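You operate a simulated robot arm through the tools that you are given. There is no shell and no other tool. Be economical: measure what you need, move in short steps, check, and stop when the job is done.

Carry out the task below with a simulated two-armed robot. There is one attempt and no reset: what you move stays moved.

## Task
On the right grid paper, fold the rag in half.

The check looks at the end state, three seconds after you hand in, the way a careful person would. Anything else that was tipped, shoved, dropped, spilled or broken makes it a failure. Flat cloth is picked up by pressing the open fingertips on it (5 to 10 N) and closing them slowly along it; thin cloth reads only 2 to 8 mm in the jaws.

## Robot
Two 7-joint arms with two-finger parallel grippers on one trunk, on a base that drives. Base frame: it is fixed to the floor where the robot stands at the start and does not move with it; the origin is under the middle of the robot, x ahead of it, y to its left, z up. Units: cm, degrees, N and s.
The left shoulder is at the start at [7, 18.8, 138.6], the right one opposite. Places, roughly: right grid paper [60, -10, 80]. Payload 3.91 kg a hand.
The tool frame of a hand sits at the grasp point between the pads (the TCP): z along the fingers, y along the line on which they close. The tips reach 3 cm beyond it. Largest opening 11 cm; finger width 2, thickness 1; the body of the gripper, 4.8 by 11.2 cm, starts 5.5 cm behind the TCP.
Orientation is that of the tool frame in the base frame, as [roll, pitch, yaw] about the fixed x, y, z axes, in that order (R = Rz(yaw) Ry(pitch) Rx(roll)). With the fingers straight down and closing along the base's y, the tool's x points along the base's -x, its y along +y and its z along -z.

## Interface
- The arms move only by the tool drive_tool. It takes "left_plan", "right_plan" or both (then of equal length, played together; a hand with none holds still); each is text: rows parted by semicolons, each of 7 numbers parted by spaces: the opening, from 0 (shut) to 1 (fully open), then the shift along the tool's x, y, z in cm, then the turn, a rotation vector about the tool's x, y, z in degrees. In form: hand tx ty tz rx ry rz; .... A call has 1 to 10 rows; each row is the pose to reach, as a shift and turn from the pose commanded when the call began, along the tool's axes at that moment. Each row takes 0.2 s and may step no farther than 5 cm and 8.6 degrees from the row before; otherwise, or with a gripper value out of range, the whole call is refused. A pose out of reach is approached as far as the arm can. The call stops where the force on the tool passes 40 N (or 10 N more than at its start, if that is more) or the arm is blocked; 0.2 s more then pass. Each finger travels about 7.2 cm/s and halts on what it meets, pressing with about 38 N; the grip force reading is that of the motor and also rises with nothing between the fingers. The clock runs only during rows and for 0.2 s after the last one: add rows that repeat a pose to give the fingers time. It gives the time, the measured TCP pose, the force on the tool (base axes), the opening and the grip force at its end, in the units of the frame above (readings bear some noise), with the torque about the TCP (base axes, N m) and any sound that the robot's microphone picked up.
- Cameras (640 x 400 px; columns grow to the right, rows downward): "scene" is now at [11.4, -0.49, 157.72]; the picture's right is [-0.08, -1.00, 0.00], its down [-0.88, 0.07, -0.46] and it looks along [0.46, -0.04, -0.89] (base axes); focal length 261 px, centre (320, 200). "left" rides on the left gripper at [7.2, -1.7, -10.3] in its tool frame; the picture's right is [0.23, 0.97, 0.00], its down [-0.76, 0.18, -0.62] and it looks along [-0.61, 0.14, 0.78] (tool axes); focal length 222 px, centre (320, 200). "right" rides on the right gripper at [7.2, 1.7, -10.3] in its tool frame; the picture's right is [-0.23, 0.97, 0.00], its down [-0.76, -0.18, -0.62] and it looks along [-0.61, -0.14, 0.78] (tool axes); focal length 222 px, centre (320, 200). There is no depth. A picture from a camera that has moved, and an enlarged one, comes with that camera's place and axes in the base frame and with its lens.
- get_image(camera): a new picture of that camera. It takes no simulated time.
- move_column(by): slides the trunk up (or, below 0, down) by that many cm; the arms and the scene camera ride with it, the base frame stays. It gives what a move gives, with no picture.
- drive_base(legs): drives the robot by 1 to 6 legs, each [ahead, turn to the left] in cm and degrees, along the robot's own axes; the way and the turn of a leg run together, so that a leg with both is an arc; at most 150 cm and 180 degrees a leg. The arms and the cameras ride along, it lands a little off, and it stops where it bumps. It gives what a move gives.
- head_to(pan, tilt): turns the head with the scene camera to pan (to the left, within 86 degrees either way) and tilt (down, from -29 to 69), counted from straight ahead of the robot. It gives what a move gives.
- zoom(camera, box): a new picture of the part [left, top, right, bottom] of that camera's present view, enlarged. It takes no simulated time.
- job_done(): hands the job in; it is judged then, once.

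Work in short steps. Places have to be worked out from the pictures, the camera data and where the tool is seen: move nearer, look again, correct. Check each grasp and each placing, and mend what went wrong. You have 120 turns and 92 pictures in all, those below and enlarged ones among them. Open the grippers and draw the arms clear of the work before you hand the job in, unless the task says otherwise; then end with one line.

The tools are called after "Call:" as name(argument=value, ...) on one line, values as JSON. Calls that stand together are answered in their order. drive_tool: Moves the arms, as the interface text tells. Its arguments: {"type":"object","properties":{"left_plan":{"type":"string"},"right_plan":{"type":"string"}},"required":[]} The other tools are called the same way: move_column (by) slides the trunk up or down; drive_base (legs) drives the base; head_to (pan, tilt) turns the head that bears the scene camera; get_image (camera) takes a picture; zoom (camera, box) takes an enlarged picture of a part of a camera's view; job_done () hands the job in.

At the start:

```text
time: 0.0
left_position: [54.12, 36.76, 97.81]
left_ee_rot: [-180.0, 0.0, 180.0]
left_wrist_force: [-1.2, -1.3, -0.1]
left_moment: [0.0, 0.0, 0.01]
left_finger_gap: 11.0
left_grip_force: 0.0
right_position: [52.51, -5.36, 97.55]
right_ee_rot: [-180.0, 0.0, -179.9]
right_wrist_force: [0.6, -1.0, -0.7]
right_moment: [-0.03, 0.01, 0.03]
right_finger_gap: 10.99
right_grip_force: 0.0
trunk travel left (down, up): [-89.6, 4.4]
robot x, y, heading: [-0.07, 0.11, 0.1]
head pan, tilt: [-4.8, 62.5]
```

scene: 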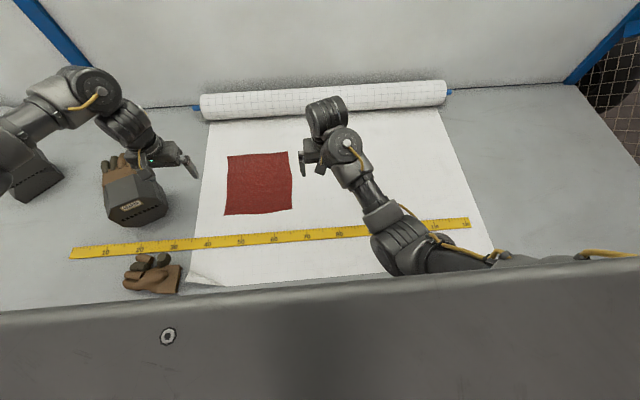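
right: 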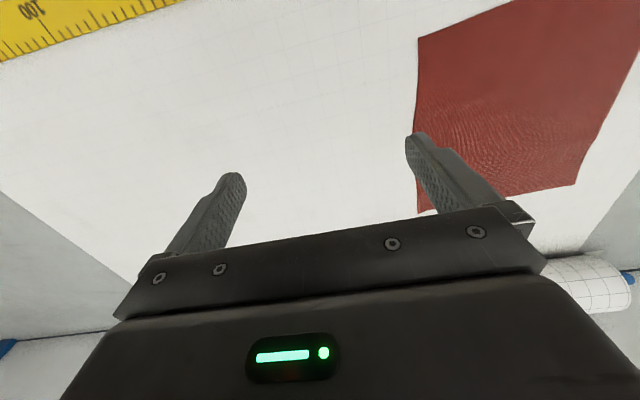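
left: 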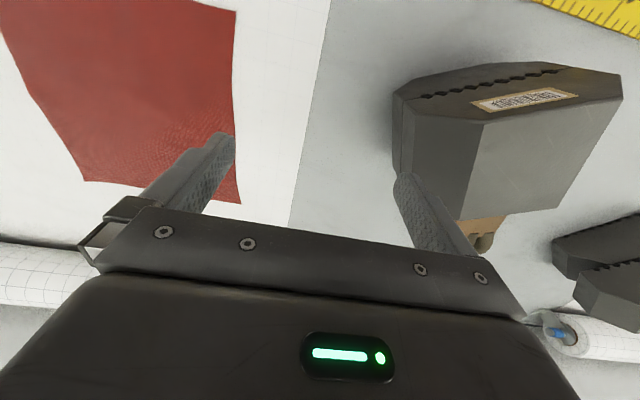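

I'll look for what is directly ahead of the base, and zoom on the rag, before deciding whether to drive nearer.

Call:
zoom(camera="scene", box=[200, 130, 320, 230])

Call:
head_to(pan=40, tilt=60)

Call:
get_image(camera="scene")

```text
4.00 times, centred on (260, 180) of scene
camera zoom: at [11.4, -0.49, 157.72], right [-0.08, -1.0, 0.0], down [-0.88, 0.07, -0.46], along [0.46, -0.04, -0.89], focal length 1042 px, centre (560, 280)
```

zoom: 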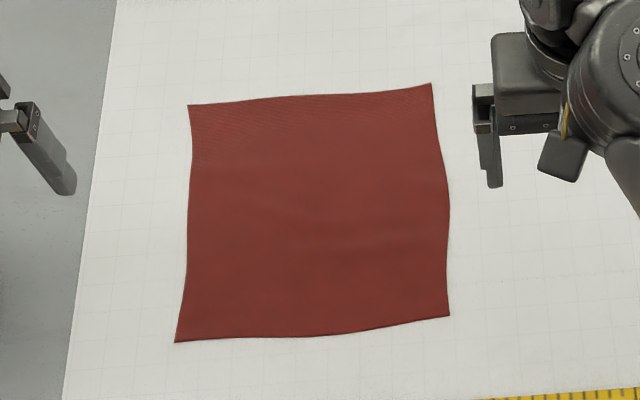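

```text
time: 1.1
left_position: [54.28, 36.94, 97.83]
left_ee_rot: [179.9, -0.1, -180.0]
left_wrist_force: [-1.1, -0.1, -0.2]
left_moment: [0.0, 0.02, 0.03]
left_finger_gap: 11.01
left_grip_force: 0.0
right_position: [52.59, -5.47, 97.52]
right_ee_rot: [180.0, 0.0, 180.0]
right_wrist_force: [0.9, -0.3, -0.1]
right_moment: [-0.04, -0.02, 0.0]
right_finger_gap: 10.99
right_grip_force: 0.1
trunk travel left (down, up): [-89.6, 4.4]
robot x, y, heading: [0.06, 0.08, -0.1]
head pan, tilt: [40.0, 60.0]
```

```text
87 pictures are left
camera scene: at [10.16, 4.32, 158.01], right [0.64, -0.77, 0.0], down [-0.66, -0.56, -0.5], along [0.38, 0.32, -0.87], focal length 261 px, centre (320, 200)
```

scene: 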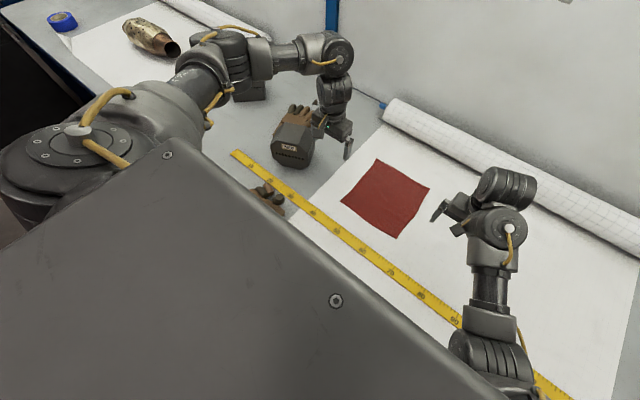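

There is a second paper to the left, so this rag is already on the right paper. The dark panel is the robot's own chest. I look sideways for the table's near edge, to see whether I can drive forward.

Call:
head_to(pan=-70, tilt=45)

Call:
get_image(camera="scene")

```text
time: 3.0
left_position: [54.22, 36.92, 97.88]
left_ee_rot: [180.0, 0.0, -180.0]
left_wrist_force: [-0.3, -0.3, 0.8]
left_moment: [-0.02, 0.0, -0.01]
left_finger_gap: 11.01
left_grip_force: 0.0
right_position: [52.62, -5.49, 97.57]
right_ee_rot: [180.0, 0.0, -179.9]
right_wrist_force: [1.0, 0.5, 0.7]
right_moment: [0.01, 0.05, 0.0]
right_finger_gap: 10.99
right_grip_force: 0.1
trunk travel left (down, up): [-89.6, 4.4]
robot x, y, heading: [-0.03, -0.1, 0.1]
head pan, tilt: [-70.0, 45.0]
```

```text
86 pictures are left
camera scene: at [7.84, -7.59, 159.96], right [-0.94, -0.34, 0.0], down [-0.24, 0.66, -0.71], along [0.24, -0.66, -0.71], focal length 261 px, centre (320, 200)
```

scene: 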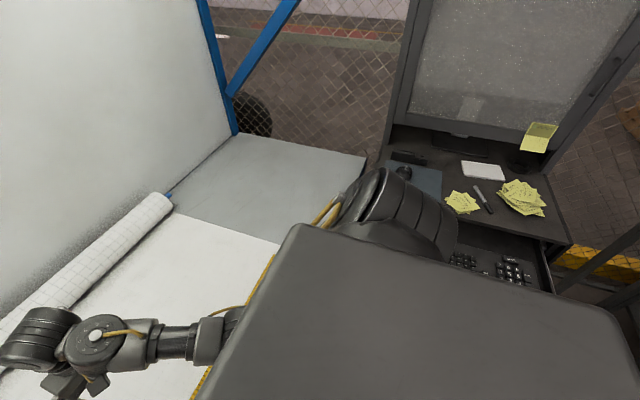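

Table edge is about x = 24, so I'd rather not drive. I test in the air whether the right hand, the worse case, reaches the far edge at about (70, 9).

Call:
drive_tool(right_plan="1 -2 2 0 0 0 0; 1 -4.5 4 0 0 0 0; 1 -7 6 0 0 0 0; 1 -9.5 8 0 0 0 0; 1 -12 10 0 0 0 0; 1 -14.5 12.5 0 0 0 0; 1 -17.4 14.5 0 0 0 0; 1 -17.4 14.5 0 0 0 0")

Call:
head_to(pan=0, tilt=60)

Call:
get_image(camera="scene")

```text
time: 4.8
left_position: [54.43, 36.91, 97.82]
left_ee_rot: [-180.0, -0.1, -180.0]
left_wrist_force: [-0.4, 0.0, 0.1]
left_moment: [0.02, -0.04, -0.02]
left_finger_gap: 11.01
left_grip_force: 0.1
right_position: [64.64, 5.13, 98.12]
right_ee_rot: [179.9, 0.1, 180.0]
right_wrist_force: [0.5, -0.4, 0.3]
right_moment: [0.0, 0.02, 0.0]
right_finger_gap: 11.0
right_grip_force: 0.0
right hand out of reach, approached as far as the arm can: row 6, 7, 8
trunk travel left (down, up): [-89.6, 4.4]
robot x, y, heading: [-0.28, 0.2, -0.1]
head pan, tilt: [-70.0, 45.0]
```

```text
time: 6.2
left_position: [54.31, 36.98, 97.91]
left_ee_rot: [180.0, 0.0, 180.0]
left_wrist_force: [0.9, 0.3, -0.3]
left_moment: [0.01, 0.02, 0.06]
left_finger_gap: 11.0
left_grip_force: 0.1
right_position: [64.54, 5.05, 98.23]
right_ee_rot: [-179.9, 0.0, -180.0]
right_wrist_force: [-0.2, 0.2, 0.5]
right_moment: [0.03, -0.01, 0.01]
right_finger_gap: 10.98
right_grip_force: 0.1
trunk travel left (down, up): [-89.6, 4.4]
robot x, y, heading: [0.09, -0.21, -0.1]
head pan, tilt: [0.0, 60.0]
```

```text
85 pictures are left
camera scene: at [11.71, 0.05, 158.01], right [0.0, -1.0, 0.0], down [-0.87, 0.0, -0.5], along [0.5, 0.0, -0.87], focal length 261 px, centre (320, 200)
```

scene: 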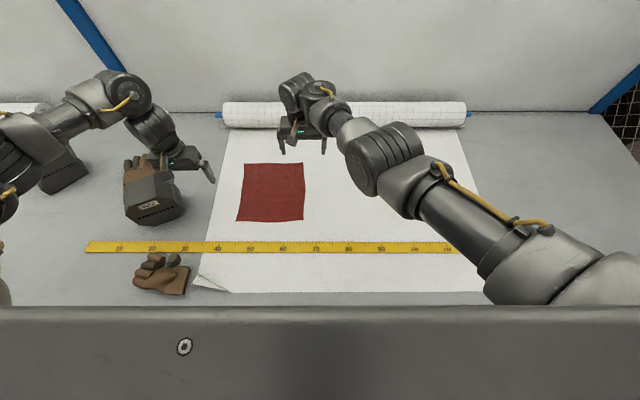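

The right hand stops at x about 64.6, so I need about 10 cm more. I drive a few cm ahead (hands are well above everything); the base stops if it bumps.

Call:
drive_base(legs=[[5, 0]])

```text
time: 7.1
left_position: [58.43, 37.0, 98.12]
left_ee_rot: [180.0, 0.3, 179.9]
left_wrist_force: [-0.3, 1.3, -2.0]
left_moment: [-0.03, -0.02, 0.0]
left_finger_gap: 11.0
left_grip_force: 0.1
right_position: [69.19, 5.19, 98.22]
right_ee_rot: [-179.9, 0.2, 179.9]
right_wrist_force: [-0.9, 1.1, -1.6]
right_moment: [-0.03, -0.08, -0.01]
right_finger_gap: 11.0
right_grip_force: 0.0
trunk travel left (down, up): [-89.6, 4.4]
robot x, y, heading: [4.71, -0.09, -0.2]
head pan, tilt: [0.0, 60.0]
```

No bump. I drive another 5 cm.

Call:
drive_base(legs=[[5, 0.2]])

```text
time: 8.5
left_position: [60.57, 37.55, 99.29]
left_ee_rot: [179.9, 2.2, -179.4]
left_wrist_force: [0.8, 0.6, -0.8]
left_moment: [-0.01, 0.14, -0.02]
left_finger_gap: 10.97
left_grip_force: 0.1
right_position: [72.77, 4.42, 98.14]
right_ee_rot: [-177.6, 0.5, 179.5]
right_wrist_force: [1.1, 1.1, 0.0]
right_moment: [-0.08, 0.08, -0.03]
right_finger_gap: 11.02
right_grip_force: 0.1
trunk travel left (down, up): [-89.6, 4.4]
robot x, y, heading: [9.76, -0.07, 0.2]
head pan, tilt: [0.0, 60.0]
stopped in leg 1: the robot was blocked; the commanded pose is now the measured one
```

It was blocked right at the end and the left hand lags. I look for what touched.

Call:
head_to(pan=35, tilt=55)

Call:
get_image(camera="scene")

Call:
get_image(camera="left")

Call:
get_image(camera="right")

```text
time: 9.5
left_position: [60.24, 37.55, 99.5]
left_ee_rot: [179.9, 2.3, -179.4]
left_wrist_force: [-0.1, 0.1, -0.1]
left_moment: [0.01, -0.03, 0.01]
left_finger_gap: 11.01
left_grip_force: 0.0
right_position: [72.44, 4.69, 98.44]
right_ee_rot: [-177.8, 0.7, 179.6]
right_wrist_force: [-1.1, -0.3, 0.1]
right_moment: [0.01, -0.03, -0.01]
right_finger_gap: 10.98
right_grip_force: 0.0
trunk travel left (down, up): [-89.6, 4.4]
robot x, y, heading: [9.95, -0.24, 0.1]
head pan, tilt: [35.0, 55.0]
```

```text
84 pictures are left
camera scene: at [20.57, 4.22, 158.64], right [0.58, -0.82, 0.0], down [-0.67, -0.47, -0.57], along [0.47, 0.33, -0.82], focal length 261 px, centre (320, 200)
```

scene: 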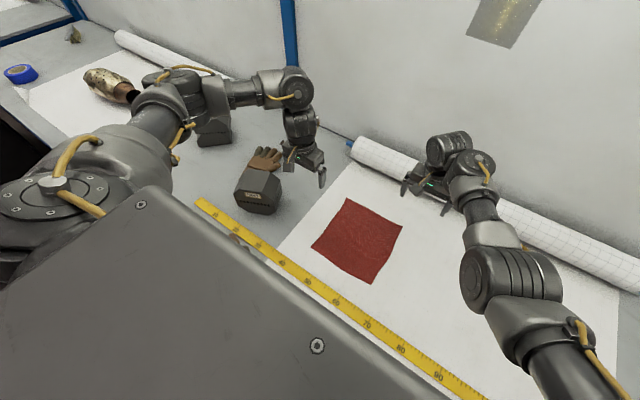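

```text
83 pictures are left
camera left: at [52.47, 35.75, 109.49], right [-0.24, 0.97, -0.01], down [0.73, 0.18, 0.65], along [0.64, 0.15, -0.76], focal length 222 px, centre (320, 200)
```

left: 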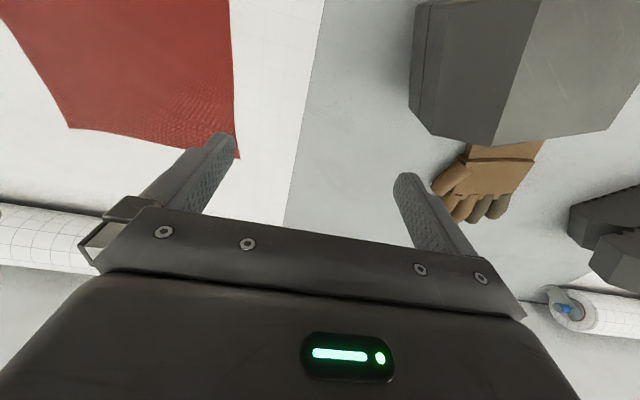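

```text
82 pictures are left
camera right: at [65.08, 6.76, 108.67], right [0.24, 0.97, -0.04], down [0.75, -0.16, 0.64], along [0.62, -0.18, -0.77], focal length 222 px, centre (320, 200)
```

right: 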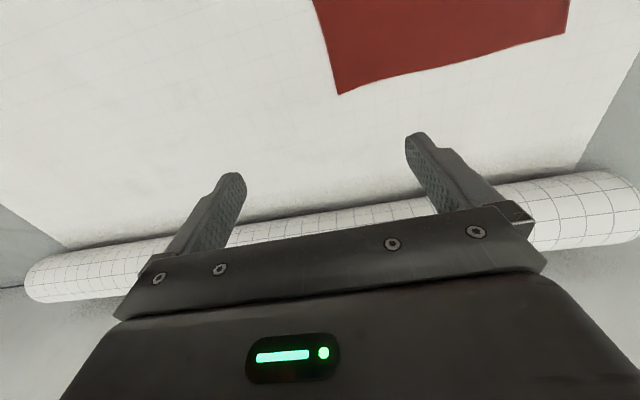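

The base went the full 10 cm, but the arms got dragged back about 2-4 cm. I check both sides for a contact.

Call:
head_to(pan=75, tilt=50)

Call:
get_image(camera="scene")

Call:
head_to(pan=-50, tilt=50)

Call:
get_image(camera="scene")

```text
time: 10.6
left_position: [60.32, 37.61, 99.33]
left_ee_rot: [179.9, 2.2, -179.4]
left_wrist_force: [-0.7, 0.1, -0.4]
left_moment: [-0.02, -0.02, 0.01]
left_finger_gap: 10.97
left_grip_force: 0.1
right_position: [72.55, 4.63, 98.3]
right_ee_rot: [-177.7, 0.7, 179.4]
right_wrist_force: [-0.5, -0.4, -0.2]
right_moment: [0.0, -0.02, 0.01]
right_finger_gap: 11.01
right_grip_force: 0.1
trunk travel left (down, up): [-89.6, 4.4]
robot x, y, heading: [10.27, -0.12, 0.3]
head pan, tilt: [75.0, 50.0]
```

```text
81 pictures are left
camera scene: at [16.98, 7.54, 159.26], right [0.97, -0.26, 0.0], down [-0.2, -0.74, -0.64], along [0.16, 0.62, -0.77], focal length 261 px, centre (320, 200)
```

scene: 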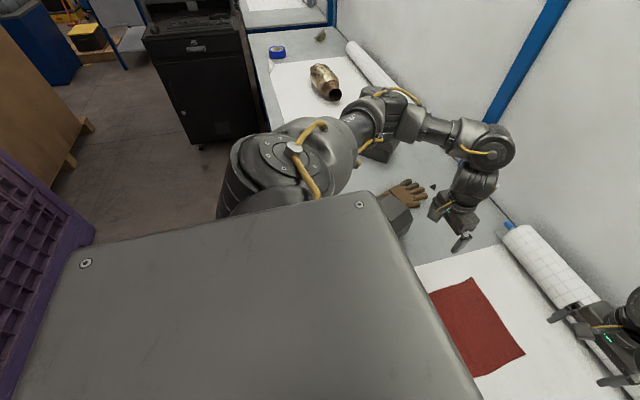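

```text
time: 12.7
left_position: [60.38, 37.57, 99.39]
left_ee_rot: [179.9, 2.2, -179.4]
left_wrist_force: [0.0, 0.0, -0.5]
left_moment: [-0.04, 0.02, 0.0]
left_finger_gap: 11.02
left_grip_force: 0.1
right_position: [72.6, 4.55, 98.3]
right_ee_rot: [-177.7, 0.7, 179.5]
right_wrist_force: [0.8, -0.2, 0.2]
right_moment: [-0.01, 0.0, 0.02]
right_finger_gap: 11.0
right_grip_force: 0.1
trunk travel left (down, up): [-89.6, 4.4]
robot x, y, heading: [10.04, -0.22, 0.4]
head pan, tilt: [-50.0, 50.0]
```

```text
80 pictures are left
camera scene: at [19.96, -5.8, 159.27], right [-0.76, -0.65, 0.0], down [-0.5, 0.58, -0.64], along [0.42, -0.49, -0.77], focal length 261 px, centre (320, 200)
```

scene: 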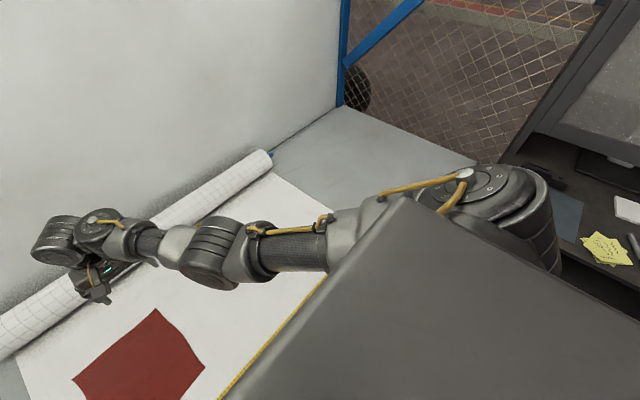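

No object looks displaced; probably the base met the table's foot at the end of the leg. I back off 1.5 cm to be free of contact, then straighten the hands over the near corners.

Call:
drive_base(legs=[[-1.5, 0]])

Call:
head_to(pan=10, tilt=60)

Call:
get_image(camera="scene")

```text
time: 13.4
left_position: [59.17, 37.56, 99.23]
left_ee_rot: [179.9, 2.1, -179.4]
left_wrist_force: [0.2, 0.4, -0.1]
left_moment: [0.01, 0.03, 0.02]
left_finger_gap: 10.99
left_grip_force: 0.1
right_position: [71.44, 4.56, 98.08]
right_ee_rot: [-177.7, 0.5, 179.4]
right_wrist_force: [0.5, -0.3, -0.9]
right_moment: [0.02, 0.05, -0.01]
right_finger_gap: 10.98
right_grip_force: 0.0
trunk travel left (down, up): [-89.6, 4.4]
robot x, y, heading: [8.23, 0.01, 0.4]
head pan, tilt: [-50.0, 50.0]
```

```text
time: 14.7
left_position: [58.84, 37.52, 99.45]
left_ee_rot: [179.9, 2.1, -179.4]
left_wrist_force: [0.1, 1.3, -0.2]
left_moment: [-0.02, 0.03, 0.01]
left_finger_gap: 10.99
left_grip_force: 0.0
right_position: [71.09, 4.52, 98.39]
right_ee_rot: [-177.7, 0.6, 179.5]
right_wrist_force: [0.0, -0.1, -0.1]
right_moment: [0.0, 0.02, 0.01]
right_finger_gap: 10.98
right_grip_force: 0.0
trunk travel left (down, up): [-89.6, 4.4]
robot x, y, heading: [8.74, 0.08, 0.2]
head pan, tilt: [10.0, 60.0]
```

```text
79 pictures are left
camera scene: at [20.08, 1.26, 158.01], right [0.18, -0.98, 0.0], down [-0.85, -0.15, -0.5], along [0.49, 0.09, -0.87], focal length 261 px, centre (320, 200)
```

scene: 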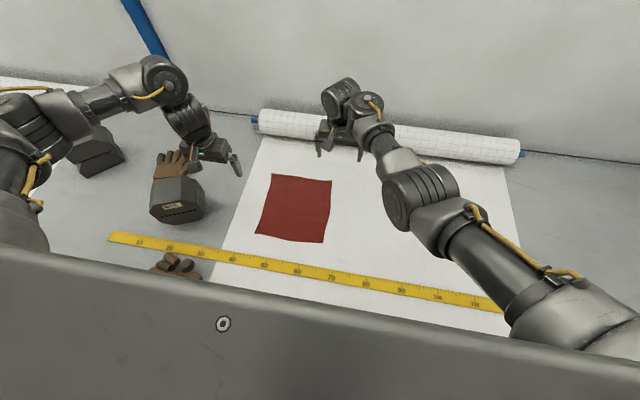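

Rag near corners are at about (48.8, 5.9) and (48.0, 27.1), and far corners at x about 72.4. I bring both hands upright above the near corners, with the fingers opened about 4 cm.

Call:
drive_tool(left_plan="0.9 1.2 -1.6 0.9 0 0.3 0; 0.8 2.3 -3.1 1.8 0 0.5 0.1; 0.7 3.5 -4.7 2.6 0 0.8 0.2; 0.6 4.6 -6.2 3.5 0 1 0.3; 0.5 5.8 -7.8 4.4 0 1.3 0.4; 0.364 7 -9.4 5.2 0 1.6 0.5; 0.364 8.1 -11 6.1 0.1 1.8 0.5; 0.364 9.3 -12.5 7 0.1 2.1 0.6; 0.364 9.3 -12.5 7 0.1 2.1 0.6; 0.364 9.3 -12.5 7 0.1 2.1 0.6", right_plan="0.9 2.6 0.4 0.7 -0.3 0 0; 0.8 5.2 0.9 1.5 -0.6 0.1 -0.1; 0.7 7.9 1.3 2.2 -0.9 0.2 -0.2; 0.6 10.5 1.7 3 -1.2 0.3 -0.2; 0.5 13.1 2.2 3.7 -1.4 0.4 -0.3; 0.364 15.8 2.6 4.5 -1.7 0.5 -0.4; 0.364 18.4 3 5.2 -2 0.5 -0.4; 0.364 21 3.5 6 -2.3 0.6 -0.5; 0.364 21 3.5 6 -2.3 0.6 -0.5; 0.364 21 3.5 6 -2.3 0.6 -0.5")

Call:
get_image(camera="scene")

Call:
get_image(camera="left")

Call:
get_image(camera="right")

```text
time: 16.4
left_position: [51.12, 26.49, 93.01]
left_ee_rot: [-180.0, 0.6, -179.9]
left_wrist_force: [0.4, 0.7, -0.2]
left_moment: [0.01, 0.0, 0.03]
left_finger_gap: 4.0
left_grip_force: 0.0
right_position: [61.31, 3.22, 98.32]
right_ee_rot: [-176.6, 10.4, 177.8]
right_wrist_force: [-0.1, 0.6, -0.1]
right_moment: [0.0, -0.01, -0.01]
right_finger_gap: 4.0
right_grip_force: 0.2
trunk travel left (down, up): [-89.6, 4.4]
robot x, y, heading: [8.34, -0.06, 0.4]
head pan, tilt: [10.0, 60.0]
stopped in row 8 (right hand): the arm was blocked; the commanded pose is now the measured one
```

```text
78 pictures are left
camera scene: at [20.05, 1.24, 158.01], right [0.18, -0.98, 0.0], down [-0.85, -0.15, -0.5], along [0.49, 0.09, -0.87], focal length 261 px, centre (320, 200)
```

scene: 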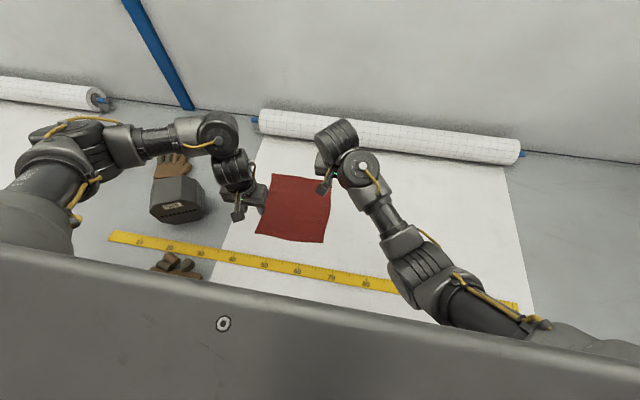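

```text
77 pictures are left
camera left: at [43.78, 24.72, 103.11], right [-0.23, 0.97, 0.0], down [0.76, 0.18, 0.63], along [0.61, 0.14, -0.78], focal length 222 px, centre (320, 200)
```

left: 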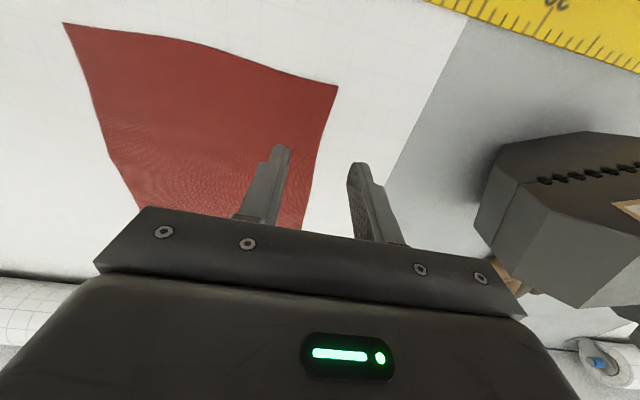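

```text
76 pictures are left
camera right: at [52.4, 5.94, 107.11], right [0.27, 0.96, -0.01], down [0.63, -0.17, 0.76], along [0.73, -0.21, -0.65], focal length 222 px, centre (320, 200)
```

right: 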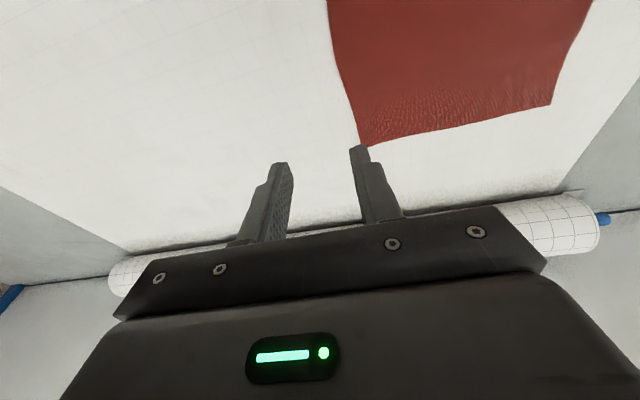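

The right arm got blocked while retracting, tilted by 10 degrees. I look closely at its elbow.

Call:
head_to(pan=-30, tilt=66)

Call:
get_image(camera="scene")

```text
time: 17.5
left_position: [51.15, 26.46, 92.85]
left_ee_rot: [179.9, 0.4, 180.0]
left_wrist_force: [-0.1, 0.4, -0.6]
left_moment: [-0.02, -0.04, 0.0]
left_finger_gap: 4.03
left_grip_force: 0.0
right_position: [61.26, 3.38, 98.17]
right_ee_rot: [-176.7, 10.4, 177.9]
right_wrist_force: [-0.6, -0.2, -0.3]
right_moment: [0.01, -0.02, -0.01]
right_finger_gap: 4.0
right_grip_force: 0.2
trunk travel left (down, up): [-89.6, 4.4]
robot x, y, heading: [8.77, -0.13, 0.5]
head pan, tilt: [-30.0, 66.0]
```

```text
75 pictures are left
camera scene: at [18.66, -2.88, 157.35], right [-0.5, -0.87, 0.0], down [-0.79, 0.45, -0.41], along [0.35, -0.2, -0.91], focal length 261 px, centre (320, 200)
```

scene: 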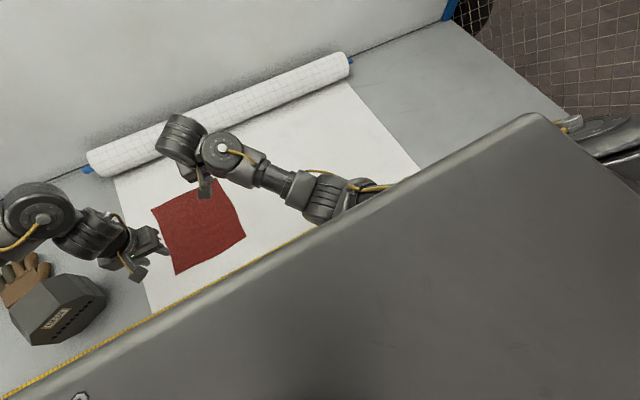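

The low elbow seems to be pressing on the table top, because the base is now too close. I extend and straighten the right hand again, then back the base up.

Call:
drive_tool(right_plan="0.364 -1 0 0 -0.6 2 -0.4; 0.364 -2 0 0 -1.2 4 -0.8; 0.364 -3 0 0 -1.8 6 -1.2; 0.364 -4 0 0 -2.6 8.2 -1.6; 0.364 -5 0 0 -3.3 10.4 -2.1; 0.364 -5 0 0 -3.3 10.4 -2.1")

Call:
drive_base(legs=[[-8.6, -0.4]])

```text
time: 19.1
left_position: [51.07, 26.44, 93.03]
left_ee_rot: [180.0, 0.6, 180.0]
left_wrist_force: [0.4, -0.4, -0.3]
left_moment: [0.02, -0.02, 0.0]
left_finger_gap: 3.99
left_grip_force: 0.0
right_position: [67.12, 0.39, 98.38]
right_ee_rot: [-177.9, 0.1, 178.2]
right_wrist_force: [0.3, -0.9, -0.5]
right_moment: [-0.01, 0.0, 0.02]
right_finger_gap: 4.01
right_grip_force: 0.1
trunk travel left (down, up): [-89.6, 4.4]
robot x, y, heading: [8.33, -0.03, 0.3]
head pan, tilt: [-30.0, 66.0]
stopped in row 6 (right hand): the arm was blocked; the commanded pose is now the measured one
```

```text
time: 20.1
left_position: [43.24, 26.02, 92.82]
left_ee_rot: [-179.9, 0.3, 179.7]
left_wrist_force: [-0.5, -0.6, -0.6]
left_moment: [-0.01, 0.02, 0.01]
left_finger_gap: 3.98
left_grip_force: 0.0
right_position: [58.82, 0.14, 98.16]
right_ee_rot: [-177.9, -0.1, 177.6]
right_wrist_force: [0.2, 0.0, 0.6]
right_moment: [-0.01, 0.02, 0.01]
right_finger_gap: 3.99
right_grip_force: 0.1
trunk travel left (down, up): [-89.6, 4.4]
robot x, y, heading: [0.37, -0.22, -0.1]
head pan, tilt: [-30.0, 66.0]
```

Now at base 0. I bring the hands over the near corners again.

Call:
drive_tool(left_plan="0.364 -1 -0.2 0.5 0 0 0; 0.364 -2 -0.3 1 0 0.1 0; 0.364 -3 -0.5 1.5 0 0.1 0; 0.364 -4 -0.7 2 0 0.2 -0.1; 0.364 -5 -0.9 2.5 0 0.3 -0.2; 0.364 -6.3 -1 3 0 0.3 -0.3; 0.364 -6.3 -1 3 0 0.3 -0.3; 0.364 -6.3 -1 3 0 0.3 -0.3", right_plan="0.364 1.5 1.2 0.8 -0.3 0 -0.4; 0.364 3 2.5 1.6 -0.7 0 -0.8; 0.364 4.5 3.8 2.4 -1 0 -1.2; 0.364 6 5 3.2 -1.4 0 -1.6; 0.364 7.5 6.3 4.2 -1.8 0 -2; 0.364 9.1 7.5 5 -2.1 -0.1 -2.4; 0.364 9.1 7.5 5 -2.1 -0.1 -2.4; 0.364 9.1 7.5 5 -2.1 -0.1 -2.4")

Call:
head_to(pan=10, tilt=60)

Call:
get_image(camera="scene")

Call:
get_image(camera="left")

Call:
get_image(camera="right")

```text
time: 22.1
left_position: [49.2, 25.04, 89.87]
left_ee_rot: [180.0, 0.1, 179.9]
left_wrist_force: [0.4, -0.3, -0.1]
left_moment: [0.02, -0.01, 0.0]
left_finger_gap: 4.01
left_grip_force: 0.1
right_position: [53.87, 0.53, 92.26]
right_ee_rot: [-174.8, 2.8, 176.6]
right_wrist_force: [0.5, -0.3, -0.1]
right_moment: [0.0, -0.02, -0.01]
right_finger_gap: 3.98
right_grip_force: 0.1
trunk travel left (down, up): [-89.6, 4.4]
robot x, y, heading: [0.02, -0.33, -0.2]
head pan, tilt: [-30.0, 66.0]
stopped in row 8 (right hand): the arm was blocked; the commanded pose is now the measured one
```

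```text
time: 23.2
left_position: [49.35, 24.92, 89.82]
left_ee_rot: [180.0, 0.0, 179.9]
left_wrist_force: [0.7, -0.6, 0.7]
left_moment: [-0.03, 0.02, -0.01]
left_finger_gap: 4.02
left_grip_force: 0.0
right_position: [53.78, 0.6, 92.08]
right_ee_rot: [-174.8, 2.8, 176.6]
right_wrist_force: [-0.3, -0.7, 0.5]
right_moment: [-0.01, 0.02, 0.01]
right_finger_gap: 4.01
right_grip_force: 0.0
trunk travel left (down, up): [-89.6, 4.4]
robot x, y, heading: [0.23, 0.02, -0.1]
head pan, tilt: [10.0, 60.0]
```

```text
74 pictures are left
camera scene: at [11.72, 1.14, 158.01], right [0.17, -0.99, 0.0], down [-0.85, -0.15, -0.5], along [0.49, 0.08, -0.87], focal length 261 px, centre (320, 200)
```

scene: 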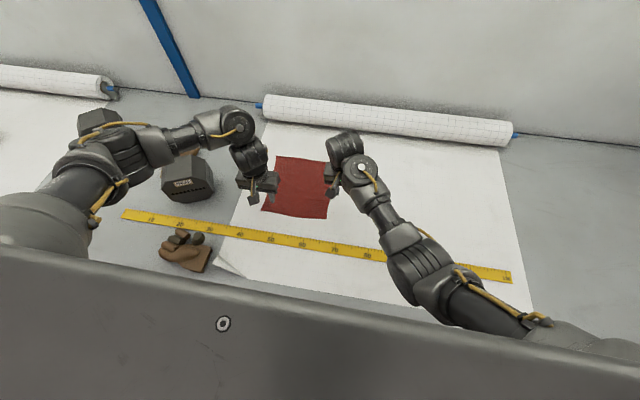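

```text
73 pictures are left
camera left: at [41.97, 23.3, 100.11], right [-0.23, 0.97, 0.0], down [0.76, 0.18, 0.63], along [0.61, 0.14, -0.78], focal length 222 px, centre (320, 200)
```

left: 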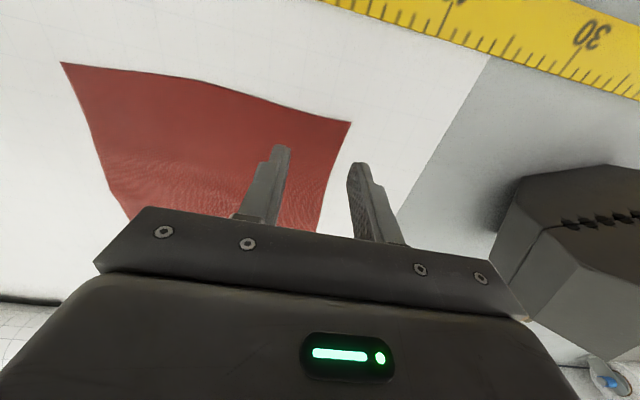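

```text
72 pictures are left
camera right: at [46.33, 3.68, 101.98], right [0.29, 0.95, -0.08], down [0.72, -0.16, 0.67], along [0.63, -0.25, -0.74], focal length 222 px, centre (320, 200)
```

right: 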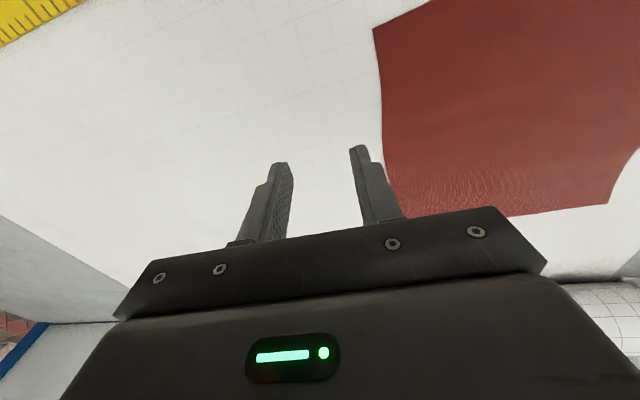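

The right arm jams when crossing to the left. Moving the robot left, so that it is centred on the rag (y about 16), solves this. I raise both hands and check the floor space behind first.

Call:
drive_tool(left_plan="0.364 0 0 -2 0 0 0; 0.364 0 0 -4 0 0 0; 0.364 0 0 -6 0 0 0; 0.364 0 0 -8 0 0 0; 0.364 0 0 -10 0 0 0; 0.364 0 0 -12 0 0 0; 0.364 0 0 -14 0 0 0; 0.364 0 0 -14 0 0 0", right_plan="0.364 0 -0.7 -1.5 -0.7 0.3 -0.4; 0.364 0 -1.4 -3 -1.4 0.7 -0.9; 0.364 0 -2.1 -5 -2.1 1.1 -1.4; 0.364 0 -2.8 -7 -2.8 1.5 -1.9; 0.364 0 -3.5 -9 -3.5 2 -2.4; 0.364 0 -4.2 -11 -4.5 2.5 -2.9; 0.364 0 -5 -12 -5.2 2.8 -3.4; 0.364 0 -5 -12 -5.2 2.8 -3.4")

Call:
head_to(pan=86, tilt=35)

Call:
get_image(camera="scene")

Call:
head_to(pan=-86, tilt=35)

Call:
get_image(camera="scene")

```text
time: 25.0
left_position: [49.39, 24.93, 103.94]
left_ee_rot: [179.9, 0.2, 179.9]
left_wrist_force: [0.0, 0.1, -1.0]
left_moment: [0.0, 0.0, -0.01]
left_finger_gap: 4.02
left_grip_force: 0.0
right_position: [55.22, -1.82, 101.17]
right_ee_rot: [-179.8, 0.6, 179.4]
right_wrist_force: [0.8, -0.5, -0.5]
right_moment: [-0.01, 0.0, -0.01]
right_finger_gap: 3.98
right_grip_force: 0.1
right hand out of reach, approached as far as the arm can: row 5, 6, 7, 8
trunk travel left (down, up): [-89.6, 4.4]
robot x, y, heading: [0.09, -0.19, -0.3]
head pan, tilt: [10.0, 60.0]
```

```text
time: 26.5
left_position: [49.34, 24.9, 103.8]
left_ee_rot: [-180.0, 0.1, 179.9]
left_wrist_force: [-0.3, 0.3, -0.2]
left_moment: [0.04, 0.0, -0.01]
left_finger_gap: 4.0
left_grip_force: 0.0
right_position: [55.14, -1.82, 100.91]
right_ee_rot: [-179.5, 0.1, 179.6]
right_wrist_force: [-0.7, 0.9, -0.5]
right_moment: [0.0, 0.0, 0.01]
right_finger_gap: 3.99
right_grip_force: 0.2
trunk travel left (down, up): [-89.6, 4.4]
robot x, y, heading: [0.23, -0.17, -0.1]
head pan, tilt: [85.9, 35.0]
```

```text
71 pictures are left
camera scene: at [5.82, 8.8, 161.43], right [1.0, -0.08, 0.0], down [-0.04, -0.57, -0.82], along [0.06, 0.82, -0.57], focal length 261 px, centre (320, 200)
```

scene: 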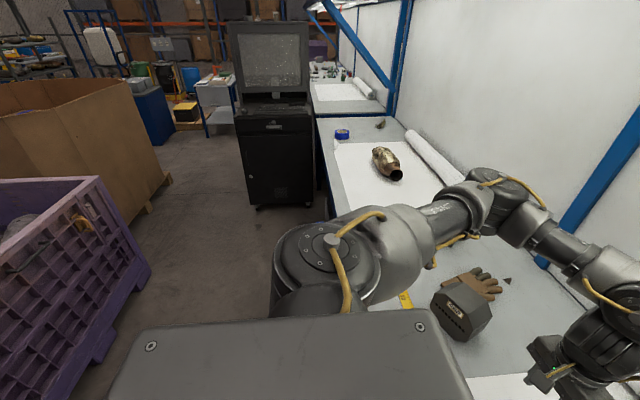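

```text
time: 29.1
left_position: [49.35, 24.79, 103.75]
left_ee_rot: [179.9, 0.1, 179.9]
left_wrist_force: [-0.1, 0.0, 0.5]
left_moment: [-0.02, 0.0, 0.01]
left_finger_gap: 4.01
left_grip_force: 0.0
right_position: [54.92, -1.99, 100.6]
right_ee_rot: [-179.4, 0.0, 179.5]
right_wrist_force: [0.1, 0.4, -0.3]
right_moment: [0.0, 0.01, 0.02]
right_finger_gap: 3.98
right_grip_force: 0.0
trunk travel left (down, up): [-89.6, 4.4]
robot x, y, heading: [0.36, 0.16, 0.0]
head pan, tilt: [-85.9, 35.0]
```

```text
70 pictures are left
camera scene: at [5.74, -8.76, 161.44], right [-1.0, -0.07, 0.0], down [-0.04, 0.57, -0.82], along [0.05, -0.82, -0.57], focal length 261 px, centre (320, 200)
```

scene: 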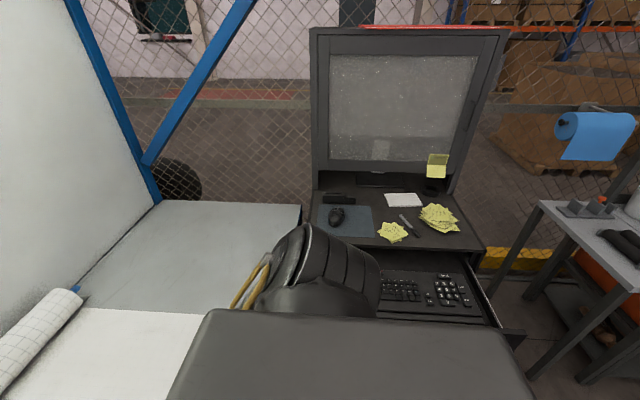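

Behind is free for some 50 cm. I do a side-shift manoeuvre: back, turn right, back, turn left, which moves the robot about 16 cm left.

Call:
drive_base(legs=[[-15, 0], [0, -25], [-38, 0], [0, 25]])

```text
time: 35.0
left_position: [-0.3, 40.88, 103.94]
left_ee_rot: [-180.0, 0.1, 180.0]
left_wrist_force: [-0.3, -0.3, 0.7]
left_moment: [-0.01, 0.0, 0.03]
left_finger_gap: 4.02
left_grip_force: 0.0
right_position: [5.25, 14.12, 100.48]
right_ee_rot: [-179.4, 0.0, 179.5]
right_wrist_force: [0.3, 0.3, 0.2]
right_moment: [-0.01, -0.01, -0.02]
right_finger_gap: 3.99
right_grip_force: 0.2
trunk travel left (down, up): [-89.6, 4.4]
robot x, y, heading: [-49.48, 16.5, -0.3]
head pan, tilt: [-85.9, 35.0]
```

The shift worked: robot y is 16.5. Still away from the table, I set both hands symmetric in front of the robot.

Call:
drive_tool(left_plan="0.364 0 -2 0 0 0 0; 0.364 0 -4 0 0 0 0; 0.364 -0.2 -6 0 0 0 0; 0.364 -0.3 -8 0 0 0 0; 0.364 -0.4 -10 0 0 0 0; 0.364 -0.6 -12 0 0 0 0; 0.364 -0.7 -14 0 0 0 0; 0.364 -0.8 -15.4 0 0 0 0; 0.364 -0.8 -15.4 0 0 0 0", right_plan="0.364 0.6 -0.9 0 0 0 0; 0.364 1.2 -1.8 0 0 0 0; 0.364 1.8 -2.7 0 0 0 0; 0.364 2.4 -3.6 0 -0.2 0 -0.1; 0.364 3 -4.5 0 -0.3 0 -0.2; 0.364 3.6 -5.4 0 -0.4 0 -0.3; 0.364 4.2 -6 0 -0.5 0 -0.4; 0.364 4.7 -6.6 0 -0.6 0 -0.5; 0.364 4.7 -6.6 0 -0.6 0 -0.5")

Call:
head_to(pan=0, tilt=60)

Call:
get_image(camera="scene")

```text
time: 37.0
left_position: [0.57, 25.76, 104.0]
left_ee_rot: [-180.0, 0.2, 179.9]
left_wrist_force: [0.4, -0.3, -0.1]
left_moment: [0.0, -0.02, 0.04]
left_finger_gap: 4.0
left_grip_force: 0.0
right_position: [1.32, 8.59, 96.52]
right_ee_rot: [-179.9, -0.2, 180.0]
right_wrist_force: [-0.2, 0.2, -0.2]
right_moment: [0.0, 0.01, 0.02]
right_finger_gap: 4.02
right_grip_force: 0.1
right hand out of reach, approached as far as the arm can: row 1, 2, 3, 4, 5, 6, 7, 8, 9
trunk travel left (down, up): [-89.6, 4.4]
robot x, y, heading: [-49.63, 16.3, -0.2]
head pan, tilt: [-85.9, 35.0]
```

```text
time: 38.6
left_position: [0.69, 25.63, 103.94]
left_ee_rot: [180.0, 0.2, 179.9]
left_wrist_force: [0.2, 0.6, -0.3]
left_moment: [-0.02, 0.01, -0.03]
left_finger_gap: 4.0
left_grip_force: 0.0
right_position: [1.3, 8.69, 96.69]
right_ee_rot: [-180.0, 0.0, 180.0]
right_wrist_force: [1.0, 0.1, 0.7]
right_moment: [0.0, -0.01, 0.01]
right_finger_gap: 4.0
right_grip_force: 0.0
trunk travel left (down, up): [-89.6, 4.4]
robot x, y, heading: [-49.74, 16.03, -0.3]
head pan, tilt: [0.0, 60.0]
```

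```text
69 pictures are left
camera scene: at [-37.81, 16.11, 158.01], right [-0.01, -1.0, 0.0], down [-0.87, 0.0, -0.5], along [0.5, 0.0, -0.87], focal length 261 px, centre (320, 200)
```

scene: 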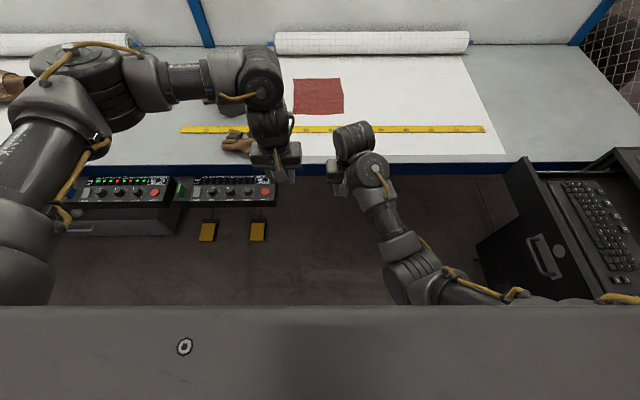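

The right arm is in an elbow-low branch and runs into its limits; the left arm is elbow-out. I try to coax the right elbow out by taking the hand to the mirror of the left's start pose, away from the table.

Call:
drive_tool(right_plan="0.364 0 -3 0 0 0 0; 0.364 -0.5 -6 0 0 0 0; 0.364 -1 -9 0 0 0 0; 0.364 -1.5 -12 0 0 0 0; 0.364 -2 -15 0 0 0 0; 0.364 -2.5 -18 0 0 0 0; 0.364 -3 -21 0 0 0 0; 0.364 -3 -24 0 0 0 0; 0.364 -3 -27 0 0 0 0; 0.364 -3 -30 0 0 0 0")

Call:
get_image(camera="scene")

```text
time: 39.1
left_position: [0.47, 25.44, 103.89]
left_ee_rot: [179.9, 0.2, 179.8]
left_wrist_force: [-0.7, -0.4, -0.3]
left_moment: [0.01, 0.0, -0.03]
left_finger_gap: 3.99
left_grip_force: 0.0
right_position: [1.13, 4.2, 95.8]
right_ee_rot: [179.9, 0.1, 178.8]
right_wrist_force: [1.6, 9.8, -6.2]
right_moment: [-1.34, -0.33, -0.91]
right_finger_gap: 4.0
right_grip_force: 0.0
right hand out of reach, approached as far as the arm can: row 1, 2
trunk travel left (down, up): [-89.6, 4.4]
robot x, y, heading: [-49.59, 16.19, -0.3]
head pan, tilt: [0.0, 60.0]
stopped in row 2 (right hand): the force on the tool passed its limit (the readings are from after the stop); the commanded pose is now the measured one
```

```text
68 pictures are left
camera scene: at [-37.84, 15.89, 158.01], right [-0.01, -1.0, 0.0], down [-0.87, 0.01, -0.5], along [0.5, 0.0, -0.87], focal length 261 px, centre (320, 200)
```

scene: 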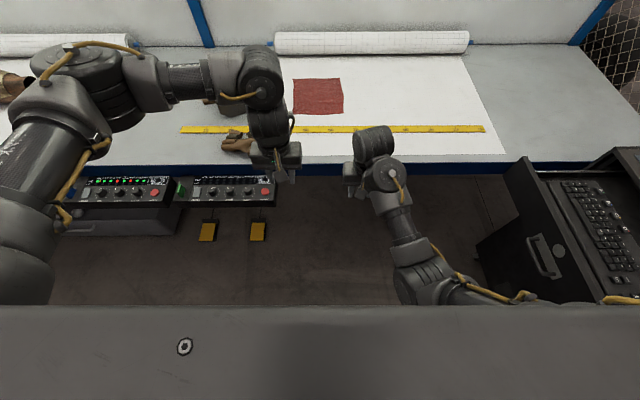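

The gripper touches its own forearm when the right hand is drawn in. It works better extended. I test, still off the table, whether the right hand gets down to working height at a more extended spot (about 58 cm ahead of the robot).

Call:
drive_tool(right_plan="0.364 -2 1 0 0 0 0; 0.364 -4 2 0.5 0 0 -0.4; 0.364 -6 3 2 0 0 -0.8; 0.364 -7.4 3.8 4 0 0 -1.2; 0.364 -7.4 3.8 6 0 0 -1.2; 0.364 -7.4 3.8 8 0 0 -1.2; 0.364 -7.4 3.8 10 0 0 -1.2; 0.364 -7.4 3.8 12 0 0 -1.2; 0.364 -7.4 3.8 13 0 0 -1.2; 0.364 -7.4 3.8 13 0 0 -1.2")

Call:
get_image(camera="scene")

```text
time: 41.3
left_position: [0.54, 25.59, 103.87]
left_ee_rot: [-180.0, 0.2, 179.9]
left_wrist_force: [0.0, 0.1, -0.2]
left_moment: [-0.01, 0.01, 0.0]
left_finger_gap: 3.99
left_grip_force: 0.0
right_position: [8.56, 7.95, 82.87]
right_ee_rot: [179.9, 0.1, -179.9]
right_wrist_force: [-1.3, 0.3, -0.1]
right_moment: [0.03, 0.0, 0.0]
right_finger_gap: 4.0
right_grip_force: 0.1
trunk travel left (down, up): [-89.6, 4.4]
robot x, y, heading: [-49.46, 15.99, -0.2]
head pan, tilt: [0.0, 60.0]
```

```text
67 pictures are left
camera scene: at [-37.81, 16.12, 158.01], right [0.0, -1.0, 0.0], down [-0.87, 0.0, -0.5], along [0.5, 0.0, -0.87], focal length 261 px, centre (320, 200)
```

scene: 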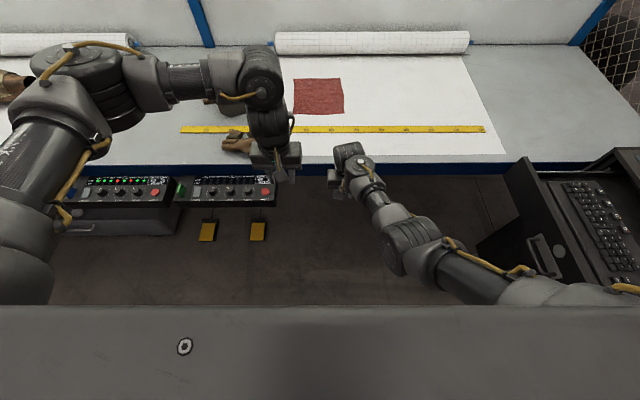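

That works. I test how far out it still reaches at this height.

Call:
drive_tool(right_plan="0.364 -1.5 0 -1.5 0 0 0; 0.364 -3 0 -3 0 0 0; 0.364 -4.5 0 -3 0 0 0; 0.364 -6 0 -3 0 0 0; 0.364 -7.5 0 -3 0 0 0; 0.364 -9 0 -3 0 0 0; 0.364 -10.5 0 -3 0 0 0; 0.364 -10.5 0 -3 0 0 0")

```text
time: 43.1
left_position: [0.51, 25.61, 103.94]
left_ee_rot: [179.9, 0.2, 179.9]
left_wrist_force: [0.3, -0.1, 0.1]
left_moment: [0.0, 0.03, 0.01]
left_finger_gap: 3.99
left_grip_force: 0.1
right_position: [16.01, 6.27, 87.42]
right_ee_rot: [179.9, 0.1, -179.8]
right_wrist_force: [0.4, -0.2, 0.5]
right_moment: [0.04, 0.0, -0.02]
right_finger_gap: 4.02
right_grip_force: 0.0
right hand out of reach, approached as far as the arm can: row 5, 6, 7, 8
trunk travel left (down, up): [-89.6, 4.4]
robot x, y, heading: [-49.69, 16.22, -0.4]
head pan, tilt: [0.0, 60.0]
```

Range at this height is about 55-65 cm ahead. Plan: pick the near edge with the base at x of about -6, then fold partly with the arms and partly by driving forward. I pose the hands and drive to x of about -6.

Call:
drive_tool(left_plan="0.364 -0.8 0 1 0 0 0; 0.364 -1.6 0 2 0 0 0; 0.364 -2.4 -0.2 3 0 0 0; 0.364 -3.2 -0.3 4 0 0 0; 0.364 -4 -0.4 5 0 0 0; 0.364 -4.8 -0.5 6 0 0 0; 0.364 -5.4 -0.6 7 0 0 0; 0.364 -5.4 -0.6 7 0 0 0", right_plan="0.364 1 0.2 -1.5 0 0 0; 0.364 2.4 0.4 -3 0 0 0; 0.364 3.8 0.6 -4.5 0 0 0; 0.364 5.2 0.8 -6 0 0 0; 0.364 6.6 1.1 -7.5 0 0 0; 0.364 8 1.4 -9 0 0 0; 0.364 9.6 1.7 -9 0 0 0; 0.364 9.6 1.7 -9 0 0 0")

Call:
drive_base(legs=[[43.5, 0.3]])

Call:
get_image(camera="scene")

```text
time: 44.9
left_position: [5.97, 24.91, 96.98]
left_ee_rot: [-180.0, 0.3, 179.9]
left_wrist_force: [-0.4, -0.5, -0.4]
left_moment: [0.02, 0.02, 0.02]
left_finger_gap: 4.0
left_grip_force: 0.1
right_position: [6.43, 7.94, 96.24]
right_ee_rot: [179.9, 0.1, -179.8]
right_wrist_force: [-0.7, -0.6, -0.4]
right_moment: [0.02, 0.02, 0.01]
right_finger_gap: 4.0
right_grip_force: 0.0
trunk travel left (down, up): [-89.6, 4.4]
robot x, y, heading: [-49.77, 15.95, -0.2]
head pan, tilt: [0.0, 60.0]
```

```text
time: 47.6
left_position: [48.86, 25.71, 97.12]
left_ee_rot: [-180.0, 0.3, -179.5]
left_wrist_force: [-0.5, 0.7, -0.5]
left_moment: [0.03, -0.01, -0.03]
left_finger_gap: 3.97
left_grip_force: 0.1
right_position: [49.6, 8.69, 96.34]
right_ee_rot: [179.9, 0.1, -179.3]
right_wrist_force: [0.6, 0.4, -0.3]
right_moment: [0.0, 0.03, -0.01]
right_finger_gap: 3.97
right_grip_force: 0.0
trunk travel left (down, up): [-89.6, 4.4]
robot x, y, heading: [-6.1, 16.18, 0.1]
head pan, tilt: [0.0, 60.0]
```

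```text
66 pictures are left
camera scene: at [5.13, 16.23, 158.02], right [0.01, -1.0, 0.0], down [-0.87, 0.0, -0.5], along [0.5, 0.0, -0.87], focal length 261 px, centre (320, 200)
```

scene: 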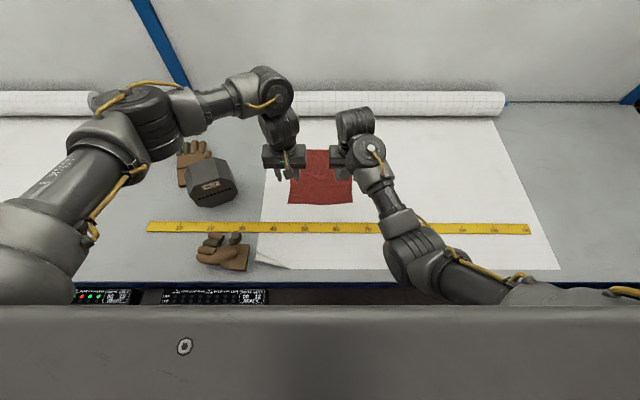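

Hands are now above the near corners. I lower to about z = 86 and check with the hand cameras.

Call:
drive_tool(left_plan="0.364 -0.4 -0.4 2 0 0.1 0.2; 0.364 -0.7 -0.7 4 0 0.3 0.5; 0.364 -0.7 -0.7 6 0 0.3 0.5; 0.364 -0.7 -0.7 8 0 0.3 0.5; 0.364 -0.7 -0.7 10 0 0.3 0.5; 0.364 -0.7 -0.7 11 0 0.3 0.5; 0.364 -0.7 -0.7 11 0 0.3 0.5", right_plan="0.364 -0.2 -0.4 2 0 0.1 0.3; 0.364 -0.3 -0.7 4 0 0.1 0.7; 0.364 -0.3 -0.7 6 0 0.1 0.7; 0.364 -0.3 -0.7 8 0 0.1 0.7; 0.364 -0.3 -0.7 9.5 0 0.1 0.7; 0.364 -0.3 -0.7 10.2 0 0.1 0.7; 0.364 -0.3 -0.7 10.2 0 0.1 0.7")

Call:
get_image(camera="left")

Call:
get_image(camera="right")

Call:
zoom(camera="scene", box=[250, 130, 390, 230])

```text
time: 49.2
left_position: [49.63, 24.78, 86.14]
left_ee_rot: [180.0, 0.0, 179.9]
left_wrist_force: [-0.1, 0.3, 0.2]
left_moment: [-0.02, -0.01, -0.01]
left_finger_gap: 4.0
left_grip_force: 0.1
right_position: [49.8, 7.88, 86.06]
right_ee_rot: [180.0, -0.1, 180.0]
right_wrist_force: [0.4, -1.3, 0.1]
right_moment: [-0.01, 0.0, 0.01]
right_finger_gap: 4.02
right_grip_force: 0.0
trunk travel left (down, up): [-89.6, 4.4]
robot x, y, heading: [-6.44, 16.53, 0.4]
head pan, tilt: [0.0, 60.0]
```

```text
65 pictures are left
camera left: at [42.38, 23.12, 96.4], right [-0.23, 0.97, 0.0], down [0.76, 0.18, 0.62], along [0.61, 0.14, -0.78], focal length 222 px, centre (320, 200)
```

left: 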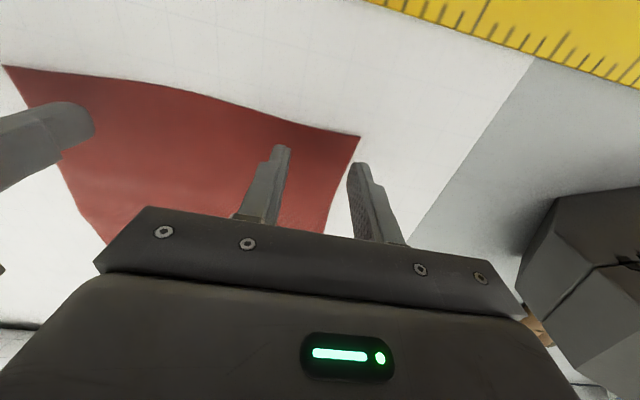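

```text
64 pictures are left
camera right: at [42.67, 9.56, 96.44], right [0.23, 0.97, 0.0], down [0.76, -0.18, 0.62], along [0.61, -0.14, -0.78], focal length 222 px, centre (320, 200)
```

right: 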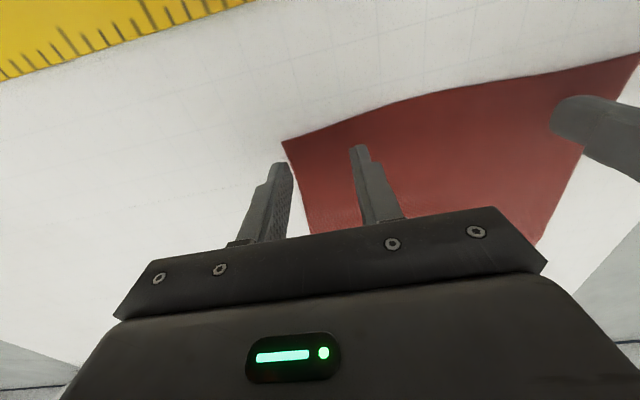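

```text
4.00 times, centred on (320, 180) of scene
camera zoom: at [5.22, 16.23, 158.01], right [0.01, -1.0, 0.0], down [-0.87, 0.0, -0.5], along [0.5, 0.0, -0.87], focal length 1042 px, centre (320, 280)
```

zoom: 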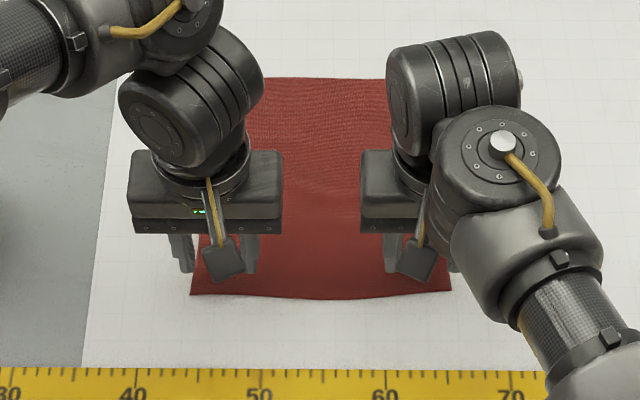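

From the hand cameras the near corners are at (48.4, 27.6) and (49.2, 5.1). I shift both hands 1 cm inward so both fingers press on cloth, and lower close to contact.

Call:
drive_tool(left_plan="0.364 0.2 -0.5 0.8 0 0 0; 0.364 0.2 -1 1.6 0 0 0; 0.364 0.2 -1 2.2 0 0 0; 0.364 0.2 -1 2.6 0 0 0; 0.364 0.2 -1 2.8 0 0 0; 0.364 0.2 -1 2.8 0 0 0", right_plan="0.364 -0.2 0.5 0.8 0 0 0; 0.364 -0.4 1 1.6 0 0 0; 0.364 -0.4 1 2.2 0 0 0; 0.364 -0.4 1 2.6 0 0 0; 0.364 -0.4 1 2.8 0 0 0; 0.364 -0.4 1 2.8 0 0 0")

```text
time: 50.3
left_position: [49.64, 23.8, 84.23]
left_ee_rot: [-179.9, 0.5, 179.9]
left_wrist_force: [-5.5, 3.2, 27.6]
left_moment: [0.15, 0.23, 0.0]
left_finger_gap: 4.0
left_grip_force: 0.2
right_position: [50.42, 8.97, 84.21]
right_ee_rot: [179.8, 1.0, -180.0]
right_wrist_force: [-4.4, -2.9, 22.7]
right_moment: [-0.36, 0.21, -0.07]
right_finger_gap: 4.01
right_grip_force: 0.3
trunk travel left (down, up): [-89.6, 4.4]
robot x, y, heading: [-6.46, 16.5, 0.3]
head pan, tilt: [0.0, 60.0]
stopped in row 5 (right hand): the force on the tool passed its limit (the readings are from after the stop); the commanded pose is now the measured one
```

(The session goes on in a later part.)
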